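You operate a simulated robot arm through the tools that you are given. There is no shell and no other tool. Be economical: measure what you need, move in short steps, check, and stop when the job is done.

You run a simulated robot arm. Do the job below in one go: nothing can be reset, and whatever is moved stays where it is left.

TASK
Put the brown paper tube on the top of the white box by the aisle. Put the white ring on the top of the low steel stand away on the top of the grey table. Put the yellow ring on the top of the low steel stand away on the top of the grey table. Count the yellow cones on the top of the low steel stand, then put as many of the grey bobbins from the top of the low steel stand on the top of the brown box behind the teal tray. Take the white bobbin from the lower shelf of the grey stand and leave it on the top of the green stand. Turn the tension knob 27 to 2. Put the red tube on the top of the white box by the aisle away on the top of the white box nearest the door. Do these in any order. Set down upright: grey bobbin, white bobbin.
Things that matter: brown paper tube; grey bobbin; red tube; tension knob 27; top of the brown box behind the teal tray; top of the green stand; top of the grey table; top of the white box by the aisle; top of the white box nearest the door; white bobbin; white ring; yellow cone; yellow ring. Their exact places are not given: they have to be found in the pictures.

It is judged by the outcome, as a careful person would: the job done as asked, and still so three seconds after it is handed in. It fails if anything else is knocked over, pushed out of place, dropped, spilled or broken.

THE ROBOT
A 6-joint arm with a two-finger gripper on a trunk, on a base that drives. Base frame: it is fixed to the floor where the robot stands at the start and does not move with it; the origin is under the middle of the robot, x ahead of it, y to its left, z up. Readings come in mm, degrees, newtons and seconds.
With the tool pointing down near the work surface it reaches from about 100 to 660 mm from the robot's upright axis, wherever it stands. Its first joint turns from -166.0 to 166.0 degrees. Places, roughly: brown paper tube (10x3x4 cm) [500, -100, 400]; grey bobbin (5x5x17 cm) [4000, -400, 700]; red tube (17x5x5 cm) [1500, 600, 400]; tension knob 27 [5800, 1900, 600]; top of the brown box behind the teal tray [3000, -1300, 800]; top of the green stand [3500, 2100, 800]; top of the grey table [-3600, -500, 800]; top of the white box by the aisle [1600, 500, 400]; top of the white box nearest the door [700, -400, 400]; white bobbin (5x5x17 cm) [5800, -800, 700]; white ring (4x4x2 cm) [4300, -600, 600]; yellow cone [3750, -500, 750]; yellow ring (4x4x2 cm) [4100, -600, 600]. Payload 1.57 kg.
The TCP is the grasp point between the finger pads, 21 mm short of the fingertips. In the tool frame z runs along the fingers and y along their closing line. Largest opening 70 mm; the body of the gripper starts 50 mm behind the TCP.
Orientation is that of the tool frame in the base frame, as [roll, pitch, yaw] about the fixed x, y, z axes, in that order (R = Rz(yaw) Ry(pitch) Rx(roll)). With the fingers straight down and closing along the base's y, the tool's x points along the base's -x, its y along +y and its z along -z.

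THE INTERFACE
- The arm moves only by the tool servo_tool. Its argument "series" is a list of rows, each a list of 2 entries, a list of its own where there are three numbers: the shift along the base's x, y, z in mm, then the turn, a rotation vector about the base's x, y, z in degrees. In form: [[[dx, dy, dz], [rx, ry, rz]], ...]. A call has 1 to 10 rows; each row is the pose to reach, as a shift and turn from the pose commanded when the call began. "jaw" is the opening, from 0 (shut) to 1 (fully open), set as the call begins (left out, the last holds). Each row takes 0.2 s and may step no farther than 50 mm and 8.6 degrees from the row before; otherwise, or with a gripper value out of range, the whole call is refused. A pose out of reach is approached as far as the arm can. The call stops where the force on the tool passes 40 N (or 10 N more than at its start, if that is more) or the arm is blocked; 0.2 s more then pass. The fingers move at their own pace and stop on an object; they squeeze with about 20 N. The grip force told is the motor's: it shows also when the fingers shut on nothing. Time passes only in rows, and 0.2 s behind the last, so rows that repeat a pose let the fingers close. The reply holds the time, the measured pose of the TCP, the force on the tool along the base axes, the opening and the grip force, in the units named above and with some noise, with the torque about the TCP (base axes, N m) and any sound that the robot's microphone picked up, and new pictures: "pictures" is both (left out), scene, wrist or none.
- Cameras (640 x 400 px; columns grow to the right, rows downward): "scene" is now at [-10.3, 113, 1461.1]; the picture's right is [-0.65, -0.76, 0.00], its down [-0.68, 0.59, -0.44] and it looks along [0.33, -0.29, -0.90] (base axes); focal length 282 px, centre (320, 200). "wrist" rides on the gripper at [79, 4, -81] in the tool frame; the picture's right is [-0.05, 1.00, 0.00], its down [-0.67, -0.04, -0.75] and it looks along [-0.74, -0.04, 0.67] (tool axes); focal length 256 px, centre (320, 200).
- base_move(legs): drives the robot by 1 to 6 legs, each [ahead, left, turn to the left] in mm, mm and degrees, along the robot's own axes; the way and the turn of a leg run together, so that a leg with both is an arc; at most 1500 mm and 180 degrees a leg. The arm and the cameras ride along, it lands a little off, and it stops where it bumps. It gives what a move gives, and a new picture of the scene camera.
- head_to(pan, tilt): turns the head with the scene camera to pan (to the left, within 155 degrees either way) and tilt (down, from -29 to 69), counted from straight ahead of the robot. It gives what a move gives, and a new picture of the scene camera.
- locate(camera, pixels): for up to 12 pixels [column, row] of the newest picture of that camera ("zoom" is the newest enlarged one), the place [x, y, z] in the base frame of the surface seen there, good to about 2 mm. It takes no simulated time.
- close_up(camera, box): a new picture of the part [left, top, right, bottom] of that camera's present view, enlarged. It takes no simulated time.
- sign_off(): hands the job in; it is judged then, once.

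Go step by step. Measure first, check grasps and placings, and put right what went wrong. The budget is 145 turns and 260 pictures, counting those below and the enlarged ones. Unless the task says otherwise, let go and move clear before handing in, and close with one line.

The tools are called after "Call:" as name(argument=value, ...) on one line, values as JSON. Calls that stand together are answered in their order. servo_tool: Moves the arm, as the interface text tells. Its arguments: {"type":"object","properties":{"series":{"type":"array","items":{"type":"array"}},"jaw":{"type":"number"},"pictures":{"type":"string","enum":["both","scene","wrist","none"]}},"required":["series"]} The other tools are called the same way: base_move (legs) drives the base; head_to (pan, tilt) turns the head that bears the scene camera; locate (camera, pixels) gives the place of the surface under pixels of a picture; close_up (camera, box) takes an enlarged picture of a part of a camera's view; sign_off () hands the job in.

At the start:

```text
time: 0.0
eef_pos: [336.9, -219.2, 646.3]
orientation: [-180.0, -0.2, -180.0]
ft_force: [-1.1, 1.1, 0.6]
torque: [-0.01, 0.0, 0.03]
gripper_width: 70.2
gripper_force: 0.0
robot x, y, heading: [-1.7, 1.4, 0.1]
head pan, tilt: [-40.7, 64.0]
```

scene: 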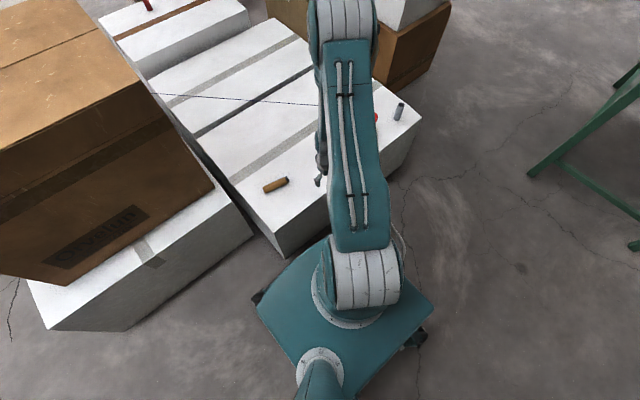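
wrist: 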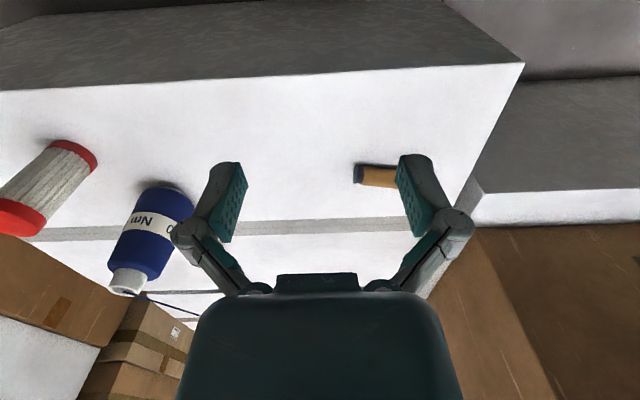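

The brown tube shows at scene (275,185). A grey/red object and a blue bobbin stand further along the same white box. I'll measure these and look around.

Call:
locate(camera="scene", pixels=[[266, 189], [275, 185], [285, 180], [147, 5], [399, 110], [376, 117], [260, 120], [220, 40], [205, 5], [320, 170], [160, 94], [240, 180]])

Call:
head_to(pan=0, tilt=35)

```text
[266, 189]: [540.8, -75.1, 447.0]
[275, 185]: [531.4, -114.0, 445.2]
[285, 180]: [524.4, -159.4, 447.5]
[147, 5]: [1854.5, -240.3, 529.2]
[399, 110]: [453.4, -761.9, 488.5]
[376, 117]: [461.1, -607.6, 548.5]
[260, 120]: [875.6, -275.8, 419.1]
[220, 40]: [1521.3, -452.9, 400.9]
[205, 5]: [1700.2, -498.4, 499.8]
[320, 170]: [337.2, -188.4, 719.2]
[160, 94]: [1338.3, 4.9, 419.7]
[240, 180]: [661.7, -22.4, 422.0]
```

```text
time: 1.1
eef_pos: [337.2, -219.1, 645.6]
orientation: [-179.9, -0.1, -179.9]
ft_force: [0.5, -0.2, -0.5]
torque: [-0.01, 0.0, 0.03]
gripper_width: 70.0
gripper_force: 0.1
robot x, y, heading: [-0.9, -0.0, -0.3]
head pan, tilt: [0.0, 35.0]
```

scene: 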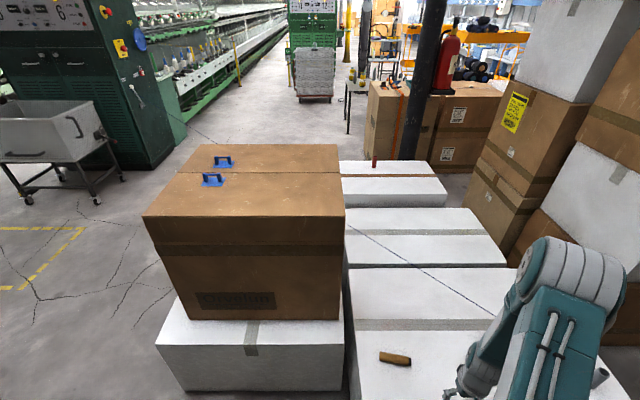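

The brown box pile hides what stands at about (1500,600). I'll turn the head around to survey.

Call:
head_to(pan=0, tilt=10)

Call:
head_to(pan=80, tilt=25)

Call:
head_to(pan=155, tilt=20)

Call:
head_to(pan=-130, tilt=20)

Call:
head_to(pan=-60, tilt=30)

```text
time: 2.0
eef_pos: [336.4, -218.2, 646.4]
orientation: [-180.0, -0.1, -180.0]
ft_force: [-0.4, 0.9, -0.5]
torque: [0.01, -0.02, 0.0]
gripper_width: 69.9
gripper_force: 0.0
robot x, y, heading: [3.7, 1.8, 0.1]
head pan, tilt: [0.0, 10.0]
```

scene: 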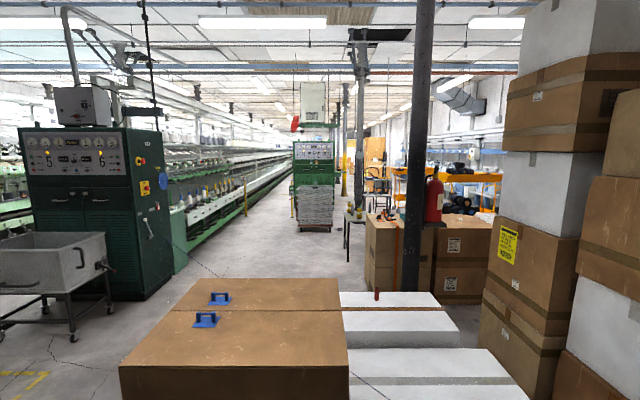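

```text
time: 3.5
eef_pos: [337.0, -219.2, 646.5]
orientation: [179.9, -0.1, -179.9]
ft_force: [0.1, 0.7, 0.2]
torque: [-0.04, 0.0, 0.0]
gripper_width: 69.9
gripper_force: 0.1
robot x, y, heading: [5.3, 0.6, -0.0]
head pan, tilt: [80.0, 25.0]
```

scene: 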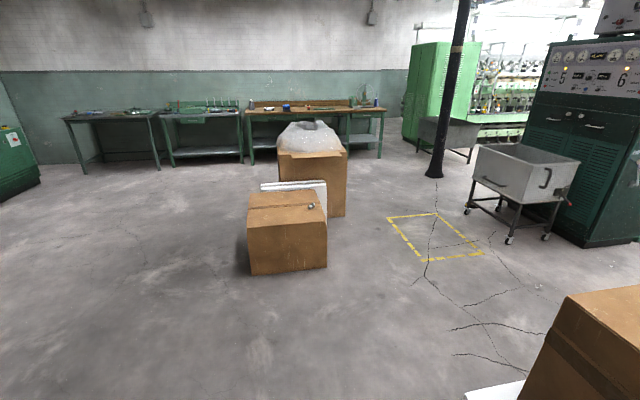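

```text
time: 5.0
eef_pos: [336.7, -219.1, 646.3]
orientation: [179.9, -0.1, 180.0]
ft_force: [0.0, -0.3, -0.2]
torque: [0.02, -0.02, 0.01]
gripper_width: 70.0
gripper_force: 0.1
robot x, y, heading: [-2.3, 1.8, 0.0]
head pan, tilt: [154.7, 20.0]
```

scene: 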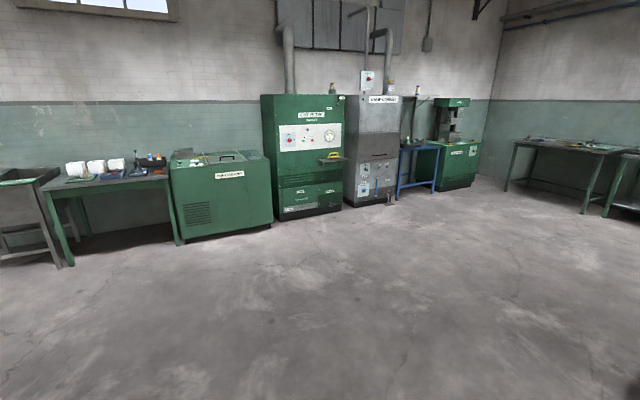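

```text
time: 8.9
eef_pos: [336.7, -218.8, 646.8]
orientation: [-180.0, -0.2, -179.9]
ft_force: [-0.2, 0.5, -0.8]
torque: [-0.01, 0.0, -0.01]
gripper_width: 69.8
gripper_force: 0.1
robot x, y, heading: [-2.2, 3.1, -0.0]
head pan, tilt: [-130.0, 20.0]
```

scene: 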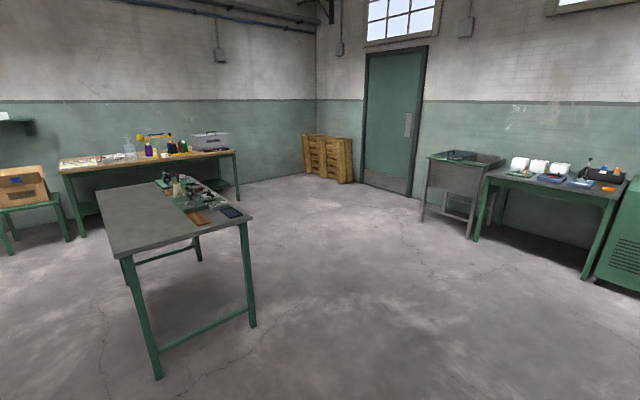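

```text
time: 10.3
eef_pos: [337.7, -219.9, 647.2]
orientation: [180.0, -0.1, 179.9]
ft_force: [0.1, -0.4, 0.1]
torque: [-0.03, 0.0, 0.01]
gripper_width: 70.0
gripper_force: 0.1
robot x, y, heading: [-4.4, 0.3, -0.1]
head pan, tilt: [-60.0, 30.0]
```

scene: 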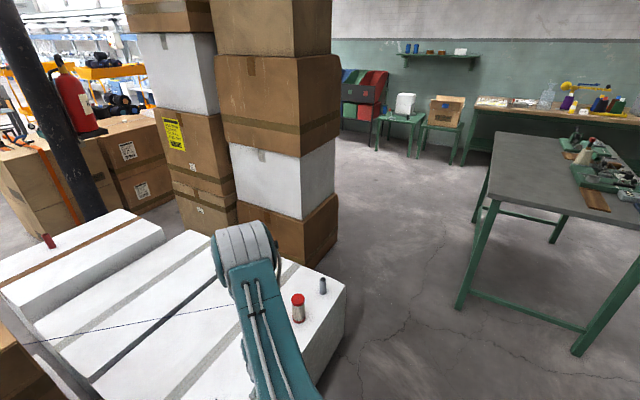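

The brown tube lies about along y, centre near (531,-115). I'll move over it with the closing line turned across it, keeping high, and check with the wrist camera.

Call:
servo_tool(series=[[[20, 10, -10], [0, 0, 7.9]], [[40, 20, -20], [0, 0, 15.8]], [[60, 32, -30], [0, 0, 23.7]], [[80, 43, -40], [0, 0, 31.6]], [[100, 54, -50], [0, 0, 39.5]], [[120, 65, -60], [0, 0, 47.4]], [[140, 75, -70], [0, 0, 55.3]], [[160, 85, -80], [0, 0, 63.2]], [[180, 95, -90], [0, 0, 71.1]], [[194, 103, -100], [0, 0, 79]]], jaw=1)

Call:
head_to(pan=-15, tilt=60)

```text
time: 12.5
eef_pos: [533.0, -115.1, 549.1]
orientation: [180.0, 0.0, -101.0]
ft_force: [-0.6, 1.0, 0.1]
torque: [0.02, -0.04, 0.01]
gripper_width: 70.2
gripper_force: 0.0
robot x, y, heading: [1.9, -4.6, -0.0]
head pan, tilt: [-60.0, 30.0]
```

scene: 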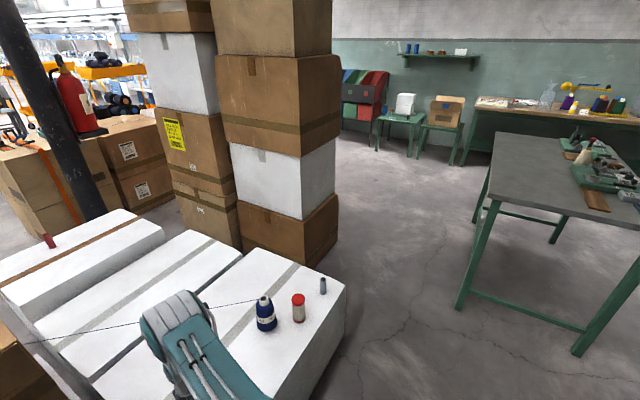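
wrist: 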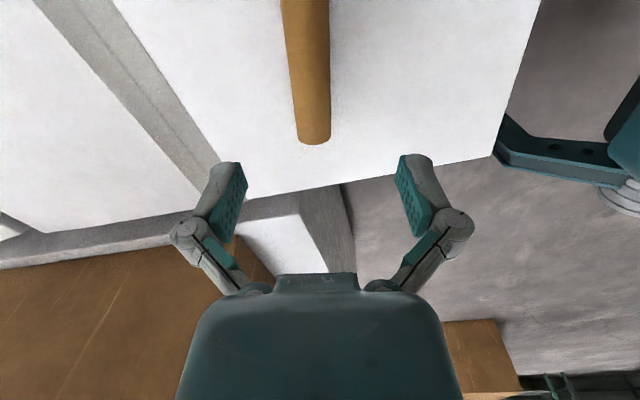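

```text
time: 13.6
eef_pos: [531.9, -115.6, 548.3]
orientation: [-180.0, -0.1, -101.1]
ft_force: [0.2, -0.3, -0.1]
torque: [0.01, 0.0, 0.02]
gripper_width: 70.1
gripper_force: 0.2
robot x, y, heading: [-0.9, -3.3, -0.1]
head pan, tilt: [-15.0, 60.0]
```

scene: 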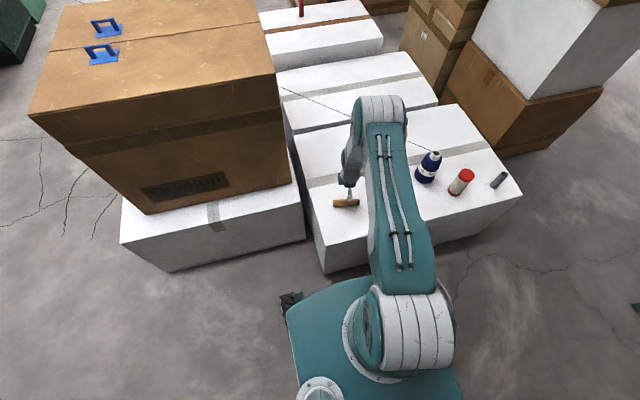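

The wrist picture shows the tube end at (313,140), lined up between the fingers. I'll measure its outline.

Call:
locate(camera="wrist", pixels=[[313, 128], [306, 60], [306, 5], [313, 142], [250, 120], [335, 100]])

Call:
locate(camera="scene", pixels=[[336, 203], [355, 203], [300, 10], [425, 180], [432, 154], [465, 174], [500, 180], [345, 240], [325, 272], [310, 130], [400, 145], [505, 180]])

```text
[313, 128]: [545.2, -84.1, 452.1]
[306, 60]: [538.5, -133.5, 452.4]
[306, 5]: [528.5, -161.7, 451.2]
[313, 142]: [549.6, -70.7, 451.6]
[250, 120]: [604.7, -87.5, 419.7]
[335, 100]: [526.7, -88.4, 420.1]
```

```text
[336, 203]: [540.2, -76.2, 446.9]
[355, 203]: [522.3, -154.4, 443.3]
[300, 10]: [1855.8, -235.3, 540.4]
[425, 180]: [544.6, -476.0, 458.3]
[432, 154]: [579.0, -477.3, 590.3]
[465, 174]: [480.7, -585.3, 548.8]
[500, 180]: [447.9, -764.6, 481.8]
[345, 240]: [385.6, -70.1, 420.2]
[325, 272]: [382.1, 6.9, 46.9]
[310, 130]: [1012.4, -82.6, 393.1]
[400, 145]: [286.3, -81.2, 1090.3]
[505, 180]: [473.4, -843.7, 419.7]
```

Tube top is at z 452, surface at 420. I'll lower the TCP to z ≈ 444 and grip.

Call:
servo_tool(series=[[[3, -2, -40], [0, 0, 0]], [[4, -3, -80], [0, 0, 0]], [[4, -3, -103], [0, 0, 0]], [[4, -3, -103], [0, 0, 0]]], pictures="none")

Call:
servo_tool(series=[[[0, 0, 0], [0, 0, 0]], [[0, 0, 0], [0, 0, 0]], [[0, 0, 0], [0, 0, 0]], [[0, 0, 40], [0, 0, 0]], [[-10, 0, 80], [0, 0, 0]], [[-30, 0, 120], [0, 0, 0]]], jaw=0)

```text
time: 14.6
eef_pos: [532.8, -116.1, 442.7]
orientation: [180.0, 0.0, -101.0]
ft_force: [0.9, 0.1, 0.4]
torque: [0.02, -0.02, 0.03]
gripper_width: 69.8
gripper_force: 0.0
robot x, y, heading: [1.1, -0.1, -0.0]
head pan, tilt: [-15.0, 60.0]
```

```text
time: 16.0
eef_pos: [502.6, -118.3, 564.5]
orientation: [180.0, 0.0, -101.0]
ft_force: [1.0, 0.2, 0.1]
torque: [-0.03, 0.0, 0.0]
gripper_width: 27.9
gripper_force: 20.0
robot x, y, heading: [1.3, -2.5, -0.0]
head pan, tilt: [-15.0, 60.0]
```

scene: 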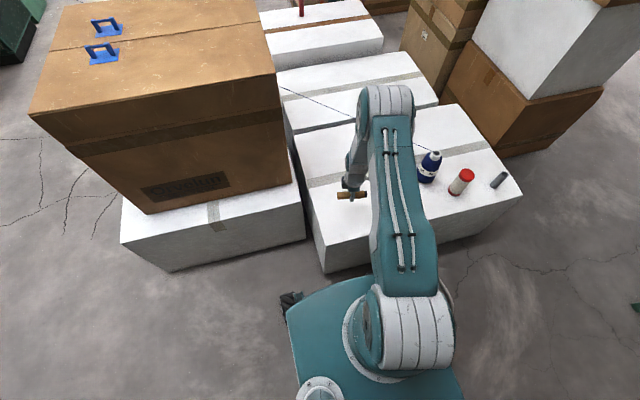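
wrist: 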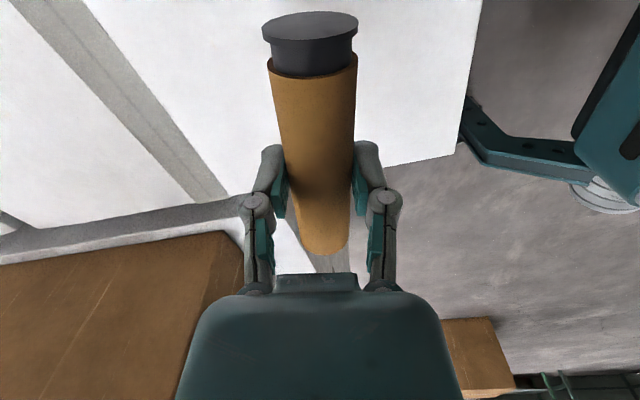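

The tube is held (width 28). I'll draw the arm in, back off and move left, and then look toward the aisle.

Call:
servo_tool(series=[[[-40, 10, 30], [0, 0, 0]], [[-80, 30, 60], [0, 0, 0]], [[-120, 60, 90], [0, 0, 0]], [[-150, 90, 110], [0, 0, 0]]], pictures="none")

Call:
head_to(pan=30, tilt=45)

Call:
locate(camera="scene", pixels=[[400, 100], [320, 200], [200, 200], [400, 250], [450, 300], [350, 150], [330, 250], [300, 120]])

```text
refused: row 1 steps farther than a row can; nothing moved
```

```text
time: 17.1
eef_pos: [503.9, -119.7, 562.8]
orientation: [-180.0, 0.0, -101.1]
ft_force: [0.3, -0.1, -0.7]
torque: [0.0, -0.01, -0.03]
gripper_width: 27.8
gripper_force: 20.3
robot x, y, heading: [0.5, 1.2, -0.0]
head pan, tilt: [30.0, 45.0]
```

scene: 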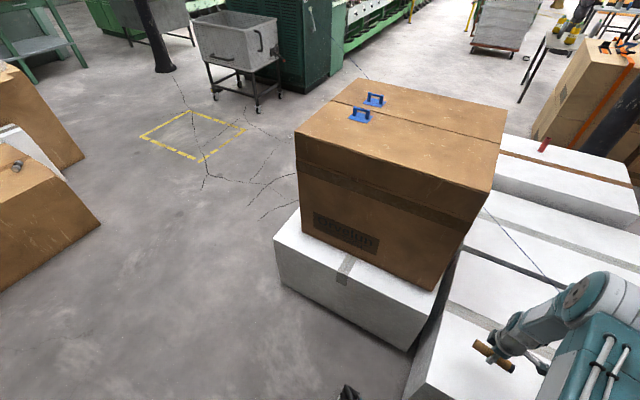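

```text
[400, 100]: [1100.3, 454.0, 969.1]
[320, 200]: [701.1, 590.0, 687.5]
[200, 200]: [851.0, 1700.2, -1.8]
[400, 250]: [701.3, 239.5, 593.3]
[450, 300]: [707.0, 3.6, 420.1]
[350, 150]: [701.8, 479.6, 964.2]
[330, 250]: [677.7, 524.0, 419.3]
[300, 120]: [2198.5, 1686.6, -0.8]
```

The white box edge is at y≈650, so y≈1150 is clear. I'll draw the arm in and drive around.

Call:
servo_tool(series=[[[-35, 10, 20], [0, 0, 0]], [[-70, 30, 40], [0, 0, 0]], [[-105, 50, 60], [0, 0, 0]], [[-140, 70, 80], [0, 0, 0]], [[-160, 90, 100], [0, 0, 0]]], pictures="none")

Call:
base_move(legs=[[-150, 0, 0], [0, 1250, 0], [1250, 0, 0]])

Call:
head_to(pan=-70, tilt=45)

```text
time: 18.3
eef_pos: [342.7, -28.1, 662.3]
orientation: [180.0, -0.2, -101.0]
ft_force: [-1.0, 0.1, -0.5]
torque: [-0.04, 0.0, 0.01]
gripper_width: 28.0
gripper_force: 19.6
robot x, y, heading: [0.9, 1.0, -0.1]
head pan, tilt: [30.0, 45.0]
```

```text
time: 31.8
eef_pos: [1473.7, 1244.5, 661.9]
orientation: [180.0, 0.0, -101.6]
ft_force: [-0.4, 0.5, -0.4]
torque: [0.02, 0.02, 0.0]
gripper_width: 28.1
gripper_force: 20.4
robot x, y, heading: [1127.7, 1277.9, -0.7]
head pan, tilt: [30.0, 45.0]
```

scene: 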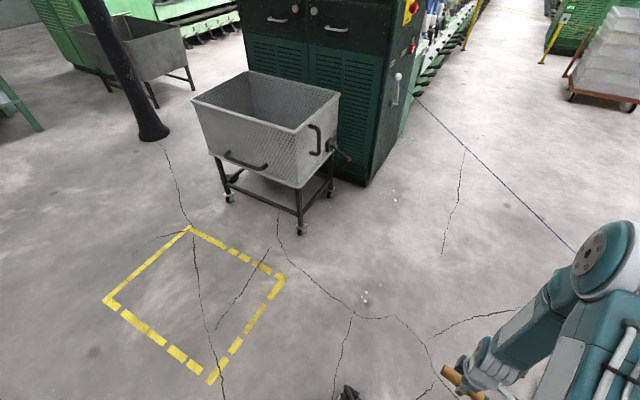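

```text
time: 33.5
eef_pos: [1473.2, 1244.6, 661.6]
orientation: [180.0, 0.0, -101.7]
ft_force: [-0.5, -0.1, -0.6]
torque: [0.01, 0.0, 0.01]
gripper_width: 28.1
gripper_force: 20.2
robot x, y, heading: [1130.7, 1274.4, -0.7]
head pan, tilt: [-70.0, 45.0]
```

scene: 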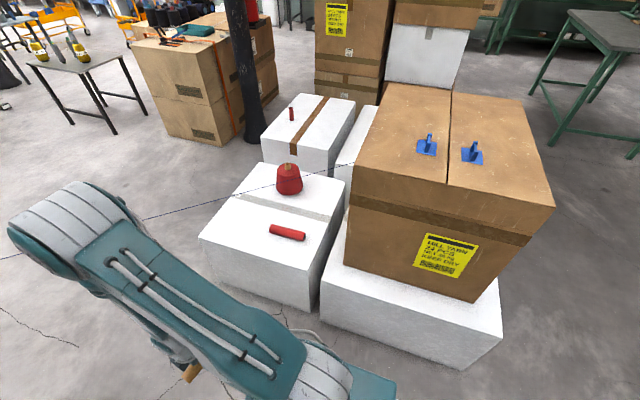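

A thread runs from the machine lever to the boxes, past the red cone at (288,180). The red tube lies at (287,233). I'll zoom in on the thread and measure.

Call:
close_up(camera="scene", box=[180, 80, 420, 310])

Call:
locate(camera="scene", pixels=[[272, 230], [287, 233], [303, 237], [288, 165], [288, 190], [205, 240], [310, 310], [340, 180], [260, 167], [300, 215], [150, 218], [245, 250]])

Call:
head_to(pan=0, tilt=20)

```text
1.74 times, centred on (300, 195) of scene
```

zoom: 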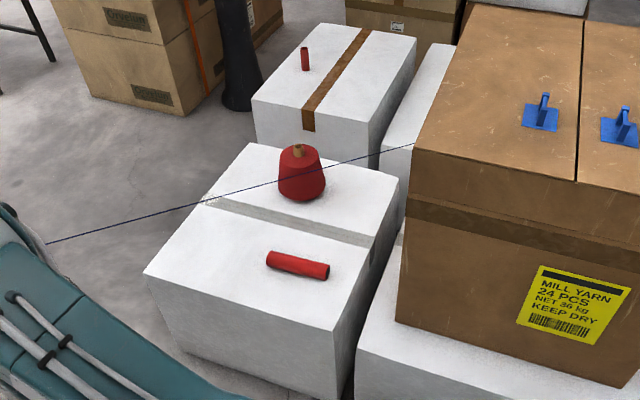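

```text
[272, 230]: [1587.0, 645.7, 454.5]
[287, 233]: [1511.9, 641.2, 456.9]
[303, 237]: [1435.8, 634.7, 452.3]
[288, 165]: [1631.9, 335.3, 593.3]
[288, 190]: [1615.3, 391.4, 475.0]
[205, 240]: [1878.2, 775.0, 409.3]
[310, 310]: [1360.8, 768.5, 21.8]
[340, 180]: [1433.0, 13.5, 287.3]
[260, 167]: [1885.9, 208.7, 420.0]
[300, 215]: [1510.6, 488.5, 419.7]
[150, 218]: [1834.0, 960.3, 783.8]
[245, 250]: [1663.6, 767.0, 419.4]
```

```text
time: 35.0
eef_pos: [1474.3, 1244.6, 662.9]
orientation: [-180.0, 0.1, -101.6]
ft_force: [0.3, -0.9, -1.0]
torque: [-0.04, -0.01, -0.02]
gripper_width: 28.2
gripper_force: 20.0
robot x, y, heading: [1134.3, 1281.5, -0.6]
head pan, tilt: [0.0, 20.0]
```

scene: 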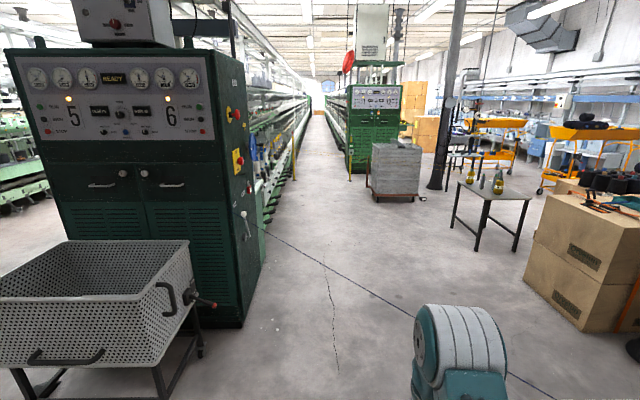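

One thread point reads [1834,960,784]. I'll measure more of the thread to know its path exactly.

Call:
locate(camera="zoom", pixels=[[60, 240], [100, 229], [150, 216], [200, 202], [330, 166], [365, 157], [395, 150], [299, 150], [405, 147], [60, 239], [100, 230], [200, 203]])

Call:
locate(camera="scene", pixels=[[270, 231], [300, 249], [350, 276], [380, 292], [520, 380], [243, 215], [270, 232], [300, 250], [340, 271], [400, 303], [530, 386], [245, 222]])

Call:
close_up(camera="scene", box=[220, 180, 420, 305])

```text
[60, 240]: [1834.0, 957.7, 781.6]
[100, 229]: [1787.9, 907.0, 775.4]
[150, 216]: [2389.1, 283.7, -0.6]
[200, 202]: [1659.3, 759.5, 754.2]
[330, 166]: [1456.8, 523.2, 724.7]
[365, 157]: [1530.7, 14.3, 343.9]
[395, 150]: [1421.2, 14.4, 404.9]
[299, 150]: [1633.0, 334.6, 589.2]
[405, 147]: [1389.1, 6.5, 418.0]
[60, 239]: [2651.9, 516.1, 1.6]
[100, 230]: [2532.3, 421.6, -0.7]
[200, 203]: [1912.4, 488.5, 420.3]
```

```text
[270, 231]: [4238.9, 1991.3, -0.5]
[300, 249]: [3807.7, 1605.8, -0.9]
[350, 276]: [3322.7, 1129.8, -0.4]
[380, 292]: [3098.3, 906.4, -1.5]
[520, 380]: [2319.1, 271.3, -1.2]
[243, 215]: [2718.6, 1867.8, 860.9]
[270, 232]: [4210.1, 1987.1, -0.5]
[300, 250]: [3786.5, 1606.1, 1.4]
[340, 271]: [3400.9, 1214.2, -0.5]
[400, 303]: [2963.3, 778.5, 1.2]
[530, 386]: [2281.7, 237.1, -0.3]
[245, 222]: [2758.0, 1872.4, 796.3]
```

```text
3.20 times, centred on (320, 242) of scene
```

zoom: 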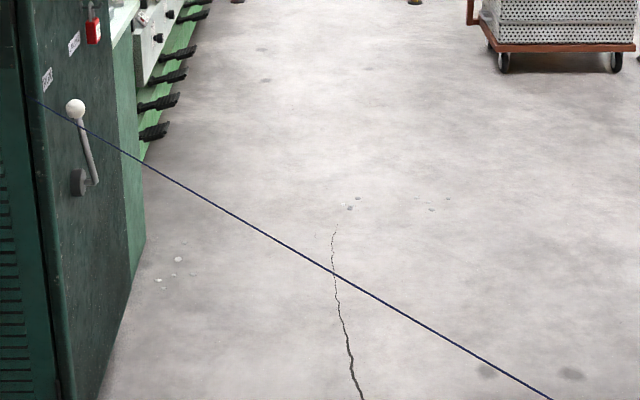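

The thread runs straight from the blue bobbin (579,-480,592) to the machine, about (2650,1880,905). It passes over the far part of the red tube, so I'll work from this side only. I'll drive to about (1350,1250) and look down at the box.

Call:
base_move(legs=[[218, -28, 0.6]])

Call:
head_to(pan=-78, tilt=55)

```text
time: 36.7
eef_pos: [1694.6, 1221.0, 662.2]
orientation: [-180.0, -0.1, -101.0]
ft_force: [-0.7, 0.0, -0.8]
torque: [-0.01, 0.01, -0.02]
gripper_width: 27.9
gripper_force: 19.5
robot x, y, heading: [1348.0, 1246.2, -0.2]
head pan, tilt: [0.0, 20.0]
```

scene: 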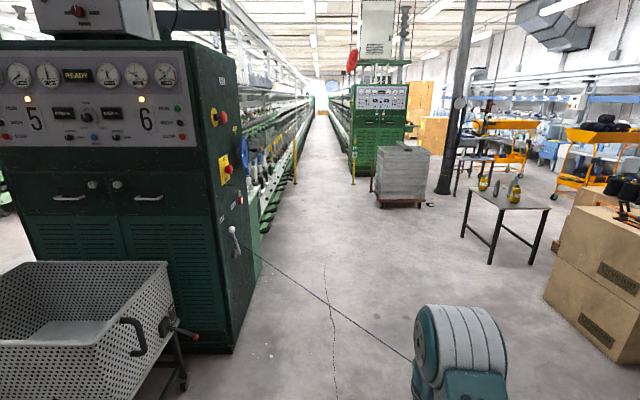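

```text
time: 38.2
eef_pos: [1694.0, 1219.1, 662.0]
orientation: [-179.9, 0.0, -100.9]
ft_force: [0.1, 0.8, -0.2]
torque: [-0.01, 0.0, -0.02]
gripper_width: 27.7
gripper_force: 19.6
robot x, y, heading: [1349.1, 1250.1, 0.1]
head pan, tilt: [-78.0, 55.0]
```

scene: 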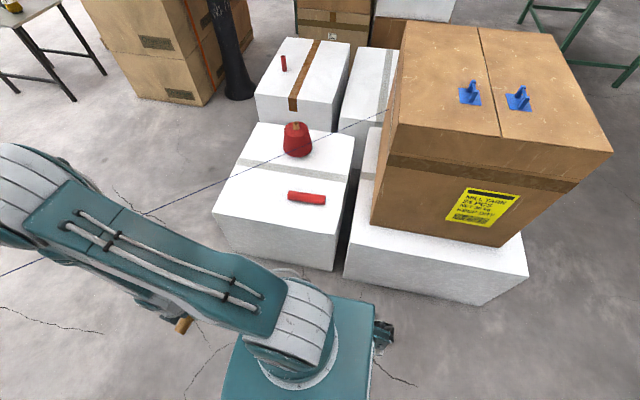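

I'll verify positions from this viewpoint before swinging the arm.

Call:
locate(camera="scene", pixels=[[290, 196], [307, 199], [323, 201], [410, 25], [370, 222], [400, 152], [333, 268], [225, 205], [262, 173], [352, 205], [296, 215], [270, 215]])

```text
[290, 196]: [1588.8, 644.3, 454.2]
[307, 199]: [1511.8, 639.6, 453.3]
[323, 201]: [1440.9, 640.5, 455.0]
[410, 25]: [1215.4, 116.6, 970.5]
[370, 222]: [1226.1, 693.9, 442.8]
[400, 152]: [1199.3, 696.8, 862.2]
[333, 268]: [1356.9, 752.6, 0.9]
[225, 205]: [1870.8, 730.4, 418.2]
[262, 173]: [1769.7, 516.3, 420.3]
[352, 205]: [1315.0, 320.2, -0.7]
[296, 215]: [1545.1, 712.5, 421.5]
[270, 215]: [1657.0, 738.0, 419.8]
```

The brown box ends at x≈1226, well clear. I'll swing the held tube round toward the box in an arc at constant radius.

Call:
servo_tool(series=[[[-14, -46, 0], [0, 0, -7.9]], [[-27, -91, 0], [0, 0, -15.8]], [[-47, -133, 0], [0, 0, -23.7]], [[-72, -173, 0], [0, 0, -31.6]], [[-102, -208, 0], [0, 0, -39.5]], [[-138, -239, 0], [0, 0, -47.4]], [[-176, -265, 0], [0, 0, -55.3]], [[-219, -286, 0], [0, 0, -63.2]], [[-258, -300, 0], [0, 0, -71.1]], [[-248, -345, 0], [0, 0, -79]]])

```text
time: 40.4
eef_pos: [1443.4, 870.6, 661.4]
orientation: [179.9, 0.0, 179.9]
ft_force: [-0.2, 0.4, 0.1]
torque: [-0.01, -0.02, 0.02]
gripper_width: 27.9
gripper_force: 20.5
robot x, y, heading: [1352.2, 1248.1, 0.3]
head pan, tilt: [-78.0, 55.0]
```

scene: 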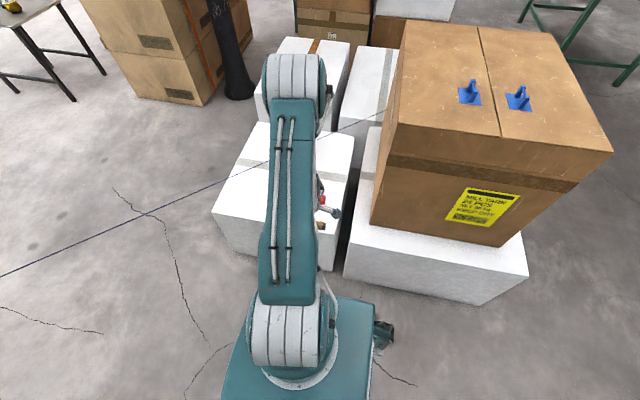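
wrist: 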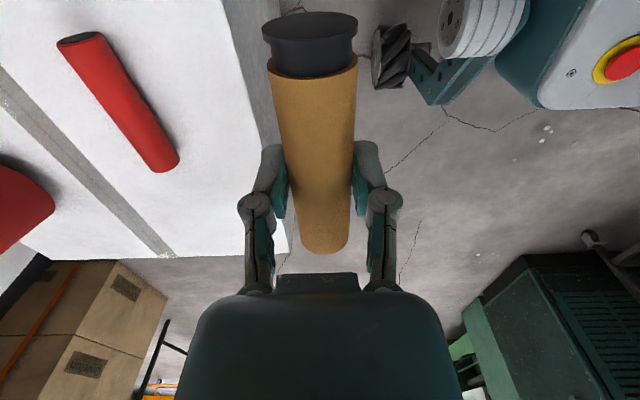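

The elbow looks to reach outward, so I'll measure where it and the forearm are relative to the thread.

Call:
locate(camera="scene", pixels=[[293, 60], [315, 80], [325, 110], [320, 185], [335, 212], [250, 162], [270, 85], [320, 226]])

```text
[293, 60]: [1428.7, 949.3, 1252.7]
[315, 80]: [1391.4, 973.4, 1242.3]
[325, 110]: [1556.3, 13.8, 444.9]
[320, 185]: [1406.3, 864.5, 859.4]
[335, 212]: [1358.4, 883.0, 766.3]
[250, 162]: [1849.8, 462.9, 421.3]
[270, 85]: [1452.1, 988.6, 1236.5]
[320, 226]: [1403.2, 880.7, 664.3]
```

The elbow sits at (1429,949,1253) and the forearm drops from it, both on the near side of the thread. I'll place the brown tube at (1490,728).

Call:
servo_tool(series=[[[16, -47, 0], [0, 0, 0]], [[32, -92, -20], [0, 0, 0]], [[47, -132, -45], [0, 0, 0]], [[47, -142, -90], [0, 0, 0]], [[47, -142, -135], [0, 0, 0]], [[47, -142, -180], [0, 0, 0]], [[47, -142, -205], [0, 0, 0]], [[47, -142, -217], [0, 0, 0]], [[47, -142, -217], [0, 0, 0]]])

```text
refused: row 2 steps farther than a row can; nothing moved
```

Call:
servo_tool(series=[[[15, -40, 0], [0, 0, 0]], [[30, -80, -20], [0, 0, 0]], [[45, -115, -45], [0, 0, 0]], [[47, -140, -80], [0, 0, 0]], [[47, -142, -125], [0, 0, 0]], [[47, -142, -170], [0, 0, 0]], [[47, -142, -205], [0, 0, 0]], [[47, -142, -217], [0, 0, 0]], [[47, -142, -217], [0, 0, 0]]])

```text
time: 42.4
eef_pos: [1490.2, 734.7, 445.4]
orientation: [179.9, 0.0, -179.8]
ft_force: [0.1, 0.7, -0.5]
torque: [0.01, 0.0, 0.0]
gripper_width: 27.8
gripper_force: 20.0
robot x, y, heading: [1355.3, 1247.2, 0.3]
head pan, tilt: [-78.0, 55.0]
```

scene: 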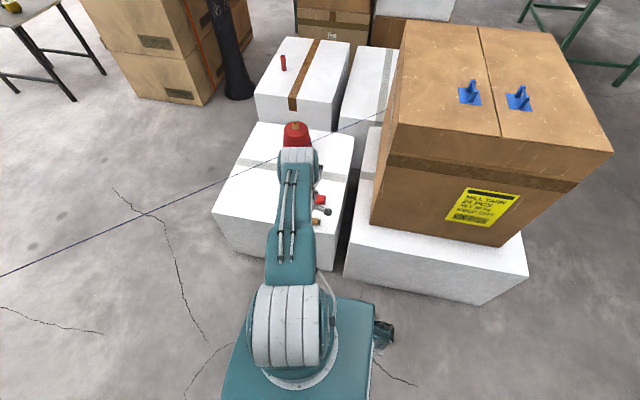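
wrist: 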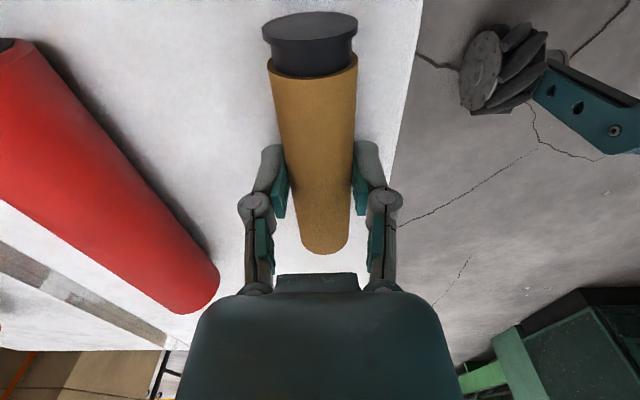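

The tube sits inside the box edge in the wrist picture and is about 2–3 mm off the surface. I'll lower it, open and rise.

Call:
servo_tool(series=[[[0, 0, -3], [0, 0, 0]], [[0, 0, -3], [0, 0, 0]]], pictures="none")

Call:
servo_tool(series=[[[0, 0, 0], [0, 0, 0]], [[0, 0, 0], [0, 0, 0]], [[0, 0, 40], [0, 0, 0]], [[0, 0, 80], [0, 0, 0]], [[-10, 20, 120], [0, 0, 0]]], jaw=0.62)

```text
time: 43.0
eef_pos: [1488.7, 734.3, 442.3]
orientation: [-179.8, 0.0, -179.9]
ft_force: [-0.3, 4.0, 18.5]
torque: [0.1, -0.02, -0.02]
gripper_width: 28.2
gripper_force: 20.3
robot x, y, heading: [1353.9, 1247.5, 0.1]
head pan, tilt: [-78.0, 55.0]
```

```text
time: 44.2
eef_pos: [1479.5, 756.5, 565.5]
orientation: [180.0, -0.1, -180.0]
ft_force: [0.4, 0.4, 0.9]
torque: [-0.01, 0.0, 0.01]
gripper_width: 43.3
gripper_force: 0.1
robot x, y, heading: [1353.5, 1245.2, 0.0]
head pan, tilt: [-78.0, 55.0]
```

scene: 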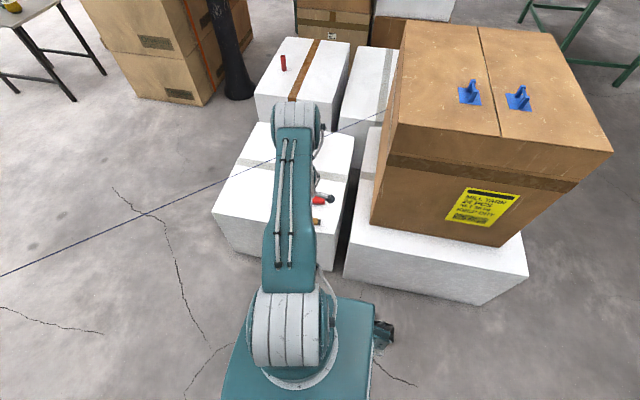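
wrist: 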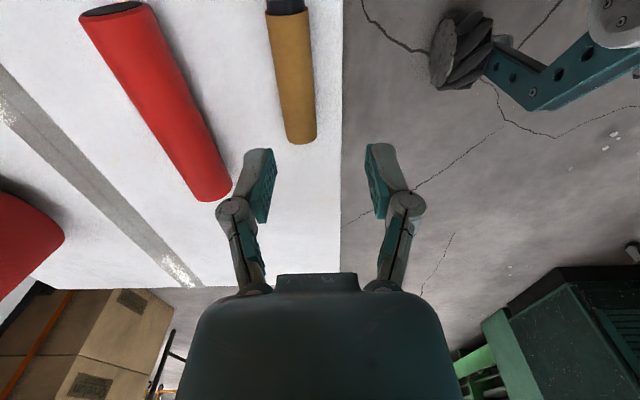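

The brown tube rests on the box. Next I'll measure the red tube in the wrist picture.

Call:
locate(camera="wrist", pixels=[[115, 15], [150, 85], [185, 150], [215, 190], [290, 80], [300, 135], [335, 100], [230, 60], [170, 130], [200, 120]])

```text
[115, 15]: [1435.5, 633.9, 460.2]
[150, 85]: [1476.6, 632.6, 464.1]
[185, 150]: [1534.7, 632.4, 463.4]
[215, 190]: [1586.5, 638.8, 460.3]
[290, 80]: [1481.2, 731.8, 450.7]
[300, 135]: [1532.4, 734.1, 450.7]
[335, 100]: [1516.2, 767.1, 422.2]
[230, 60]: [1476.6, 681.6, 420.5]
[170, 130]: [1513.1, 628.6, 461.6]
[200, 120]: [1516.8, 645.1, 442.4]
```

Red tube: axis along x, centre about (1511,625), dia ~44. I'll lean the hand 20° toward -x, away from the thread, before going down, and check.

Call:
servo_tool(series=[[[0, -10, 0], [0, -7, 0]], [[0, -30, 0], [0, -14, 0]], [[0, -50, 0], [0, -20, 0]], [[5, -95, 0], [0, -20, 0]], [[15, -131, -20], [0, -20, 0]]], jaw=1)

Call:
head_to(pan=-88, tilt=60)

```text
time: 45.4
eef_pos: [1494.6, 619.5, 540.9]
orientation: [179.9, 20.0, 180.0]
ft_force: [-0.7, -0.2, -0.4]
torque: [0.03, -0.04, 0.0]
gripper_width: 70.0
gripper_force: 0.0
robot x, y, heading: [1351.4, 1245.6, 0.2]
head pan, tilt: [-78.0, 55.0]
```

scene: 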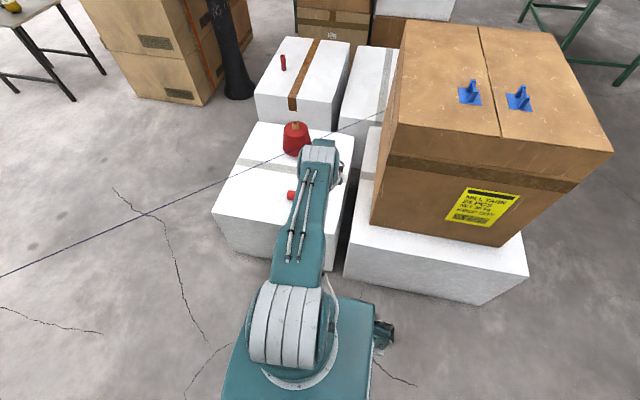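
wrist: 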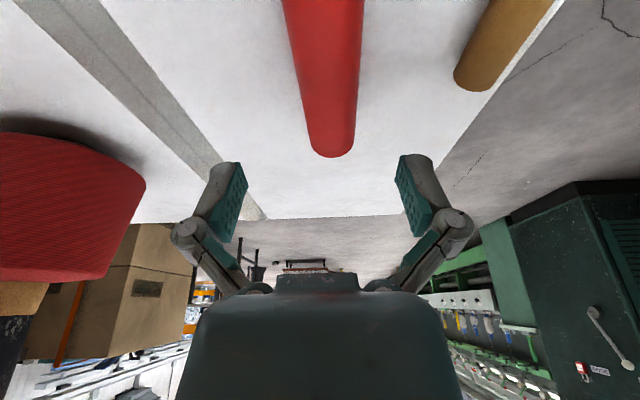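

```text
time: 46.1
eef_pos: [1496.2, 619.3, 541.9]
orientation: [-179.9, 20.0, -179.9]
ft_force: [-0.6, 0.2, 0.1]
torque: [0.01, 0.0, 0.01]
gripper_width: 70.2
gripper_force: 0.0
robot x, y, heading: [1353.2, 1249.0, -0.1]
head pan, tilt: [-88.0, 60.0]
```

scene: 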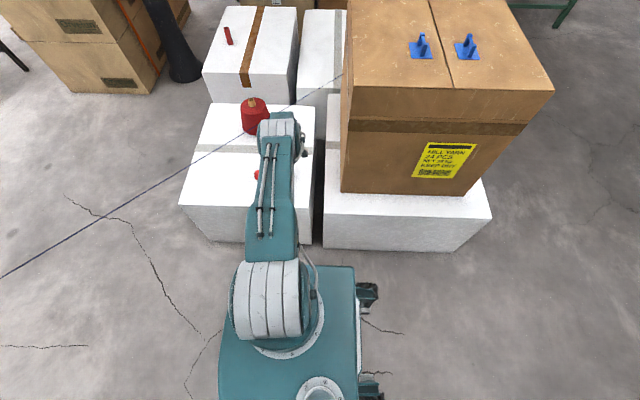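

I'll check the tube's centreline and the elbow position against the thread.

Call:
locate(camera="wrist", pixels=[[330, 145], [326, 80], [320, 20], [355, 100], [300, 100], [285, 30], [362, 30]])

Call:
locate(camera="scene", pixels=[[262, 130], [278, 128], [300, 125], [302, 152], [255, 210]])

```text
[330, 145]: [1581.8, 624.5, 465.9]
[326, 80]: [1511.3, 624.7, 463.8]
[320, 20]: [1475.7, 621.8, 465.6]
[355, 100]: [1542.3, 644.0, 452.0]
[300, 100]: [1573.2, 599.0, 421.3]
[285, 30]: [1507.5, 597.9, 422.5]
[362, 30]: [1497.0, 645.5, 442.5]
```

```text
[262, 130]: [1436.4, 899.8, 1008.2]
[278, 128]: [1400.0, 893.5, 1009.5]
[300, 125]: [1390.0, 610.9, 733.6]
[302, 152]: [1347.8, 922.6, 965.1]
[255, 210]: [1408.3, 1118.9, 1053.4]
```

The centre is y≈624, and the wrist is about 100 mm from the thread. I'll lower, grip and lift.

Call:
servo_tool(series=[[[0, 5, -35], [0, 0, 0]], [[0, 5, -70], [0, 0, 0]], [[0, 5, -94], [0, 0, 0]], [[0, 5, -94], [0, 0, 0]]], pictures="scene")

Call:
servo_tool(series=[[[0, 0, 0], [0, 0, 0]], [[0, 0, 0], [0, 0, 0]], [[0, 0, 0], [0, 0, 0]], [[-5, 5, 40], [0, 0, 0]], [[-10, 30, 80], [0, 0, 0]], [[-15, 60, 110], [0, 0, 0]], [[-20, 105, 120], [0, 0, 0]], [[-20, 150, 130], [0, 0, 0]]], jaw=0)

```text
time: 47.1
eef_pos: [1493.9, 630.8, 450.8]
orientation: [-180.0, 20.1, -180.0]
ft_force: [-0.1, 0.0, 1.1]
torque: [0.02, 0.0, 0.0]
gripper_width: 69.9
gripper_force: 0.1
out of reach, approached as far as the arm can: row 3, 4
robot x, y, heading: [1350.6, 1247.3, 0.3]
head pan, tilt: [-88.0, 60.0]
```

scene: 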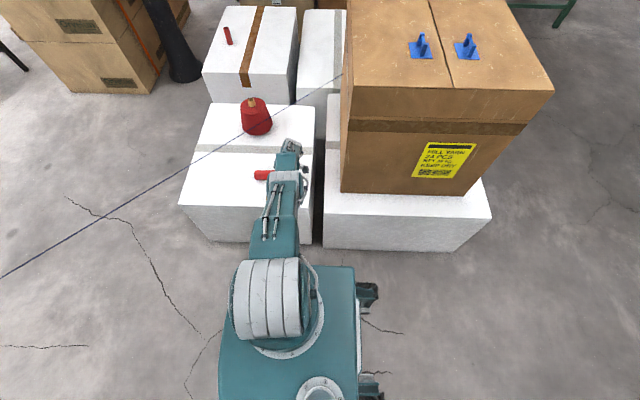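

```text
time: 48.9
eef_pos: [1476.5, 779.8, 581.8]
orientation: [-179.9, 20.0, -180.0]
ft_force: [0.0, 0.2, 0.2]
torque: [-0.01, 0.0, 0.0]
gripper_width: 42.3
gripper_force: 19.9
robot x, y, heading: [1349.7, 1246.9, 0.0]
head pan, tilt: [-88.0, 60.0]
```

scene: 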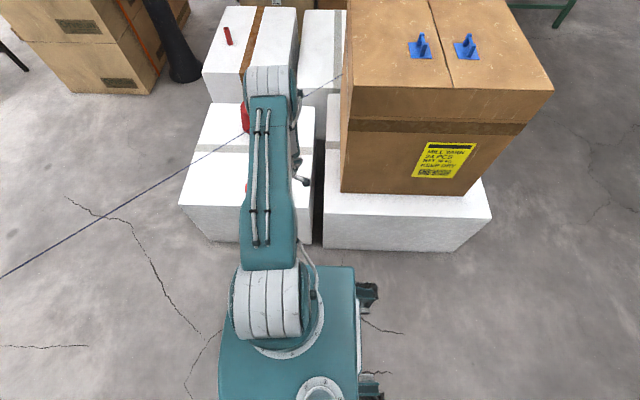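
wrist: 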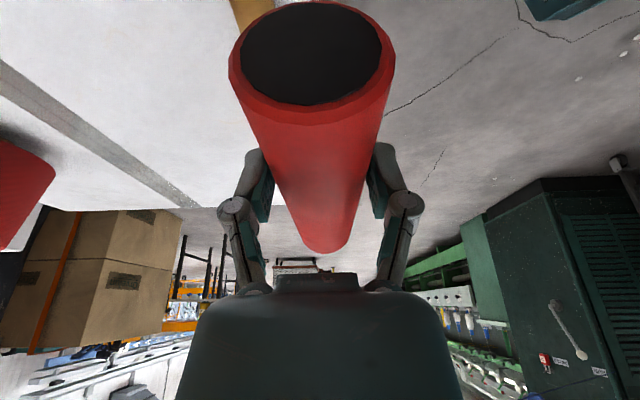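

The red tube is held, and I hear no alarm sounds. I'll retract, swing forward and drive back to the start place.

Call:
servo_tool(series=[[[-13, 44, 15], [0, 0, 0]], [[-26, 88, 30], [0, 0, 0]], [[-38, 131, 45], [0, 0, 0]], [[7, 149, 50], [0, 0, 7.9]], [[50, 171, 50], [0, 0, 15.8]], [[89, 198, 50], [0, 0, 23.7]], [[124, 230, 50], [0, 0, 31.6]], [[154, 267, 50], [0, 0, 39.5]], [[179, 307, 50], [0, 0, 47.4]], [[198, 351, 50], [0, 0, 55.3]]], pictures="none")

Call:
base_move(legs=[[-1450, 0, 0], [0, -1245, 0]])

Call:
head_to(pan=-20, tilt=55)

```text
time: 51.1
eef_pos: [1708.7, 1112.6, 657.6]
orientation: [178.6, 19.7, -124.9]
ft_force: [0.0, 0.0, -0.2]
torque: [-0.01, 0.03, 0.03]
gripper_width: 42.4
gripper_force: 20.5
out of reach, approached as far as the arm can: row 2, 3, 4, 5, 6, 7, 8, 9, 10
robot x, y, heading: [1354.1, 1246.8, -0.2]
head pan, tilt: [-88.0, 60.0]
```

```text
time: 64.0
eef_pos: [285.0, -124.1, 657.5]
orientation: [178.6, 19.7, -125.0]
ft_force: [-0.2, -0.3, -1.4]
torque: [0.0, -0.02, -0.02]
gripper_width: 42.4
gripper_force: 20.3
robot x, y, heading: [-71.6, 10.8, -0.0]
head pan, tilt: [-88.0, 60.0]
```

scene: 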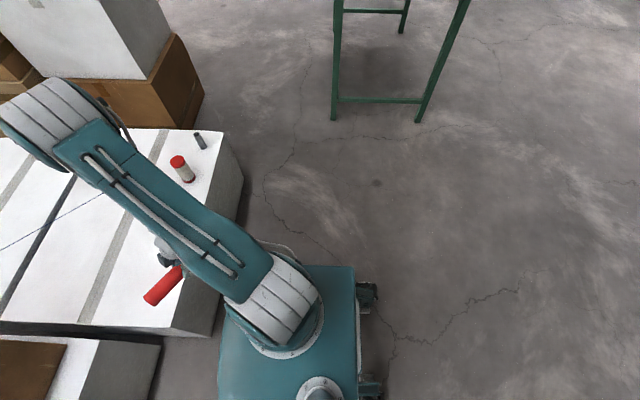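

```text
time: 65.4
eef_pos: [284.3, -125.2, 656.6]
orientation: [178.5, 19.7, -125.1]
ft_force: [0.3, -0.4, -0.6]
torque: [-0.03, 0.02, 0.01]
gripper_width: 42.3
gripper_force: 19.8
robot x, y, heading: [-71.8, 11.3, 0.1]
head pan, tilt: [-20.0, 55.0]
```

scene: 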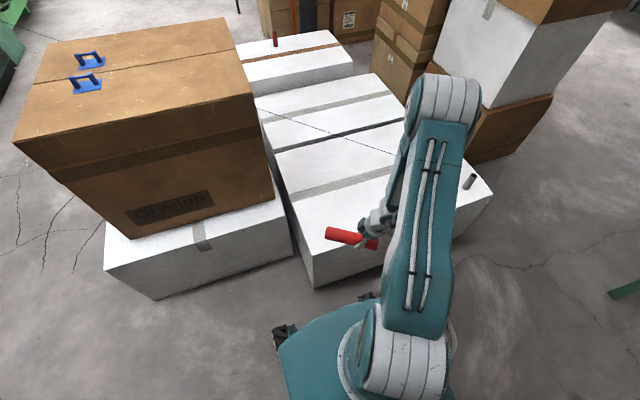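

The robot is back at (-72,11). The spot (500,-130) on the box is free, so I'll extend over it and lower to just above the grasp height (z≈453).

Call:
servo_tool(series=[[[45, -1, 0], [0, 0, 0]], [[90, -2, 0], [0, 0, 0]], [[135, -3, 0], [0, 0, 0]], [[180, -4, 0], [0, 0, 0]], [[214, -5, -25], [0, 0, 0]], [[216, -5, -70], [0, 0, 0]], [[216, -5, -115], [0, 0, 0]], [[216, -5, -160], [0, 0, 0]], [[216, -5, -190], [0, 0, 0]], [[216, -5, -203], [0, 0, 0]]])

```text
time: 67.6
eef_pos: [498.1, -129.9, 453.1]
orientation: [178.5, 19.7, -125.0]
ft_force: [-0.3, 0.3, 0.0]
torque: [0.0, 0.05, -0.01]
gripper_width: 42.0
gripper_force: 20.0
robot x, y, heading: [-75.4, 12.7, -0.1]
head pan, tilt: [-20.0, 55.0]
```

scene: 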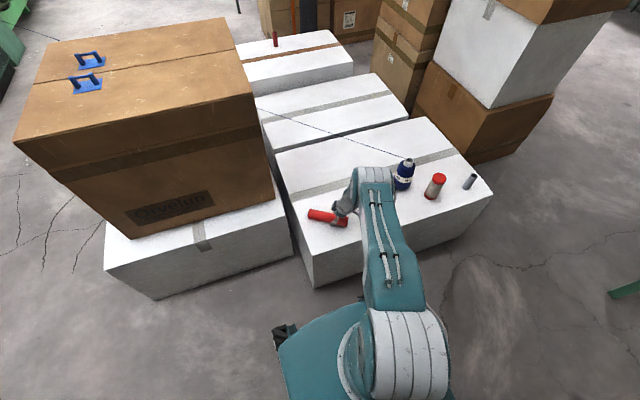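
wrist: 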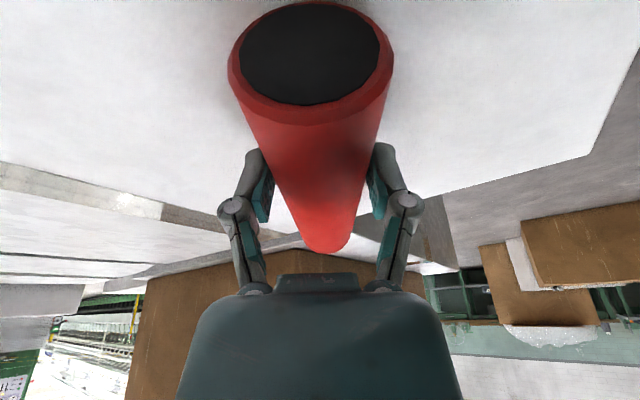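

The tube is about 2 mm above the surface. I'll lower it, release and rise.

Call:
servo_tool(series=[[[0, 0, -2], [0, 0, 0]], [[0, 0, -4], [0, 0, 0]], [[0, 0, -4], [0, 0, 0]]], pictures="none")

Call:
servo_tool(series=[[[0, 0, 0], [0, 0, 0]], [[0, 0, 0], [0, 0, 0]], [[0, 0, 0], [0, 0, 0]], [[0, 0, 40], [0, 0, 0]], [[0, 0, 80], [0, 0, 0]], [[-10, 0, 120], [0, 0, 0]], [[-50, 0, 140], [0, 0, 0]], [[-95, 0, 150], [0, 0, 0]]], jaw=1)

```text
time: 68.4
eef_pos: [501.3, -129.9, 450.9]
orientation: [178.6, 19.7, -124.9]
ft_force: [-0.6, 1.2, 14.2]
torque: [0.16, -0.05, -0.01]
gripper_width: 42.7
gripper_force: 20.1
robot x, y, heading: [-76.3, 13.6, 0.1]
head pan, tilt: [-20.0, 55.0]
```

```text
time: 70.2
eef_pos: [402.2, -129.1, 598.9]
orientation: [178.5, 19.6, -125.0]
ft_force: [0.0, 0.6, -0.1]
torque: [0.01, -0.02, -0.02]
gripper_width: 70.0
gripper_force: 0.1
robot x, y, heading: [-74.6, 11.3, 0.1]
head pan, tilt: [-20.0, 55.0]
```

scene: 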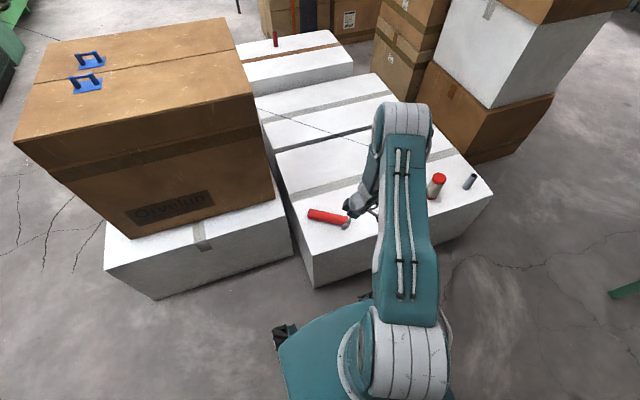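
wrist: 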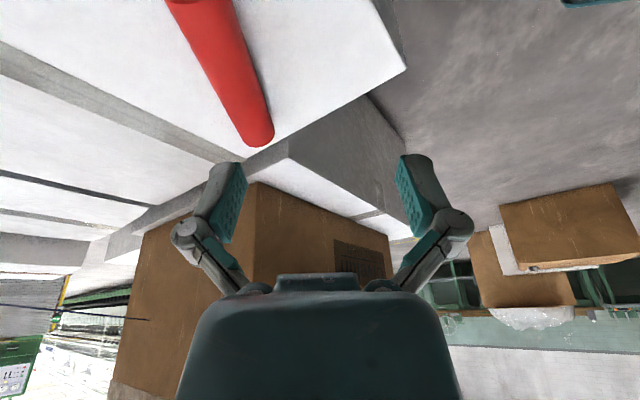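

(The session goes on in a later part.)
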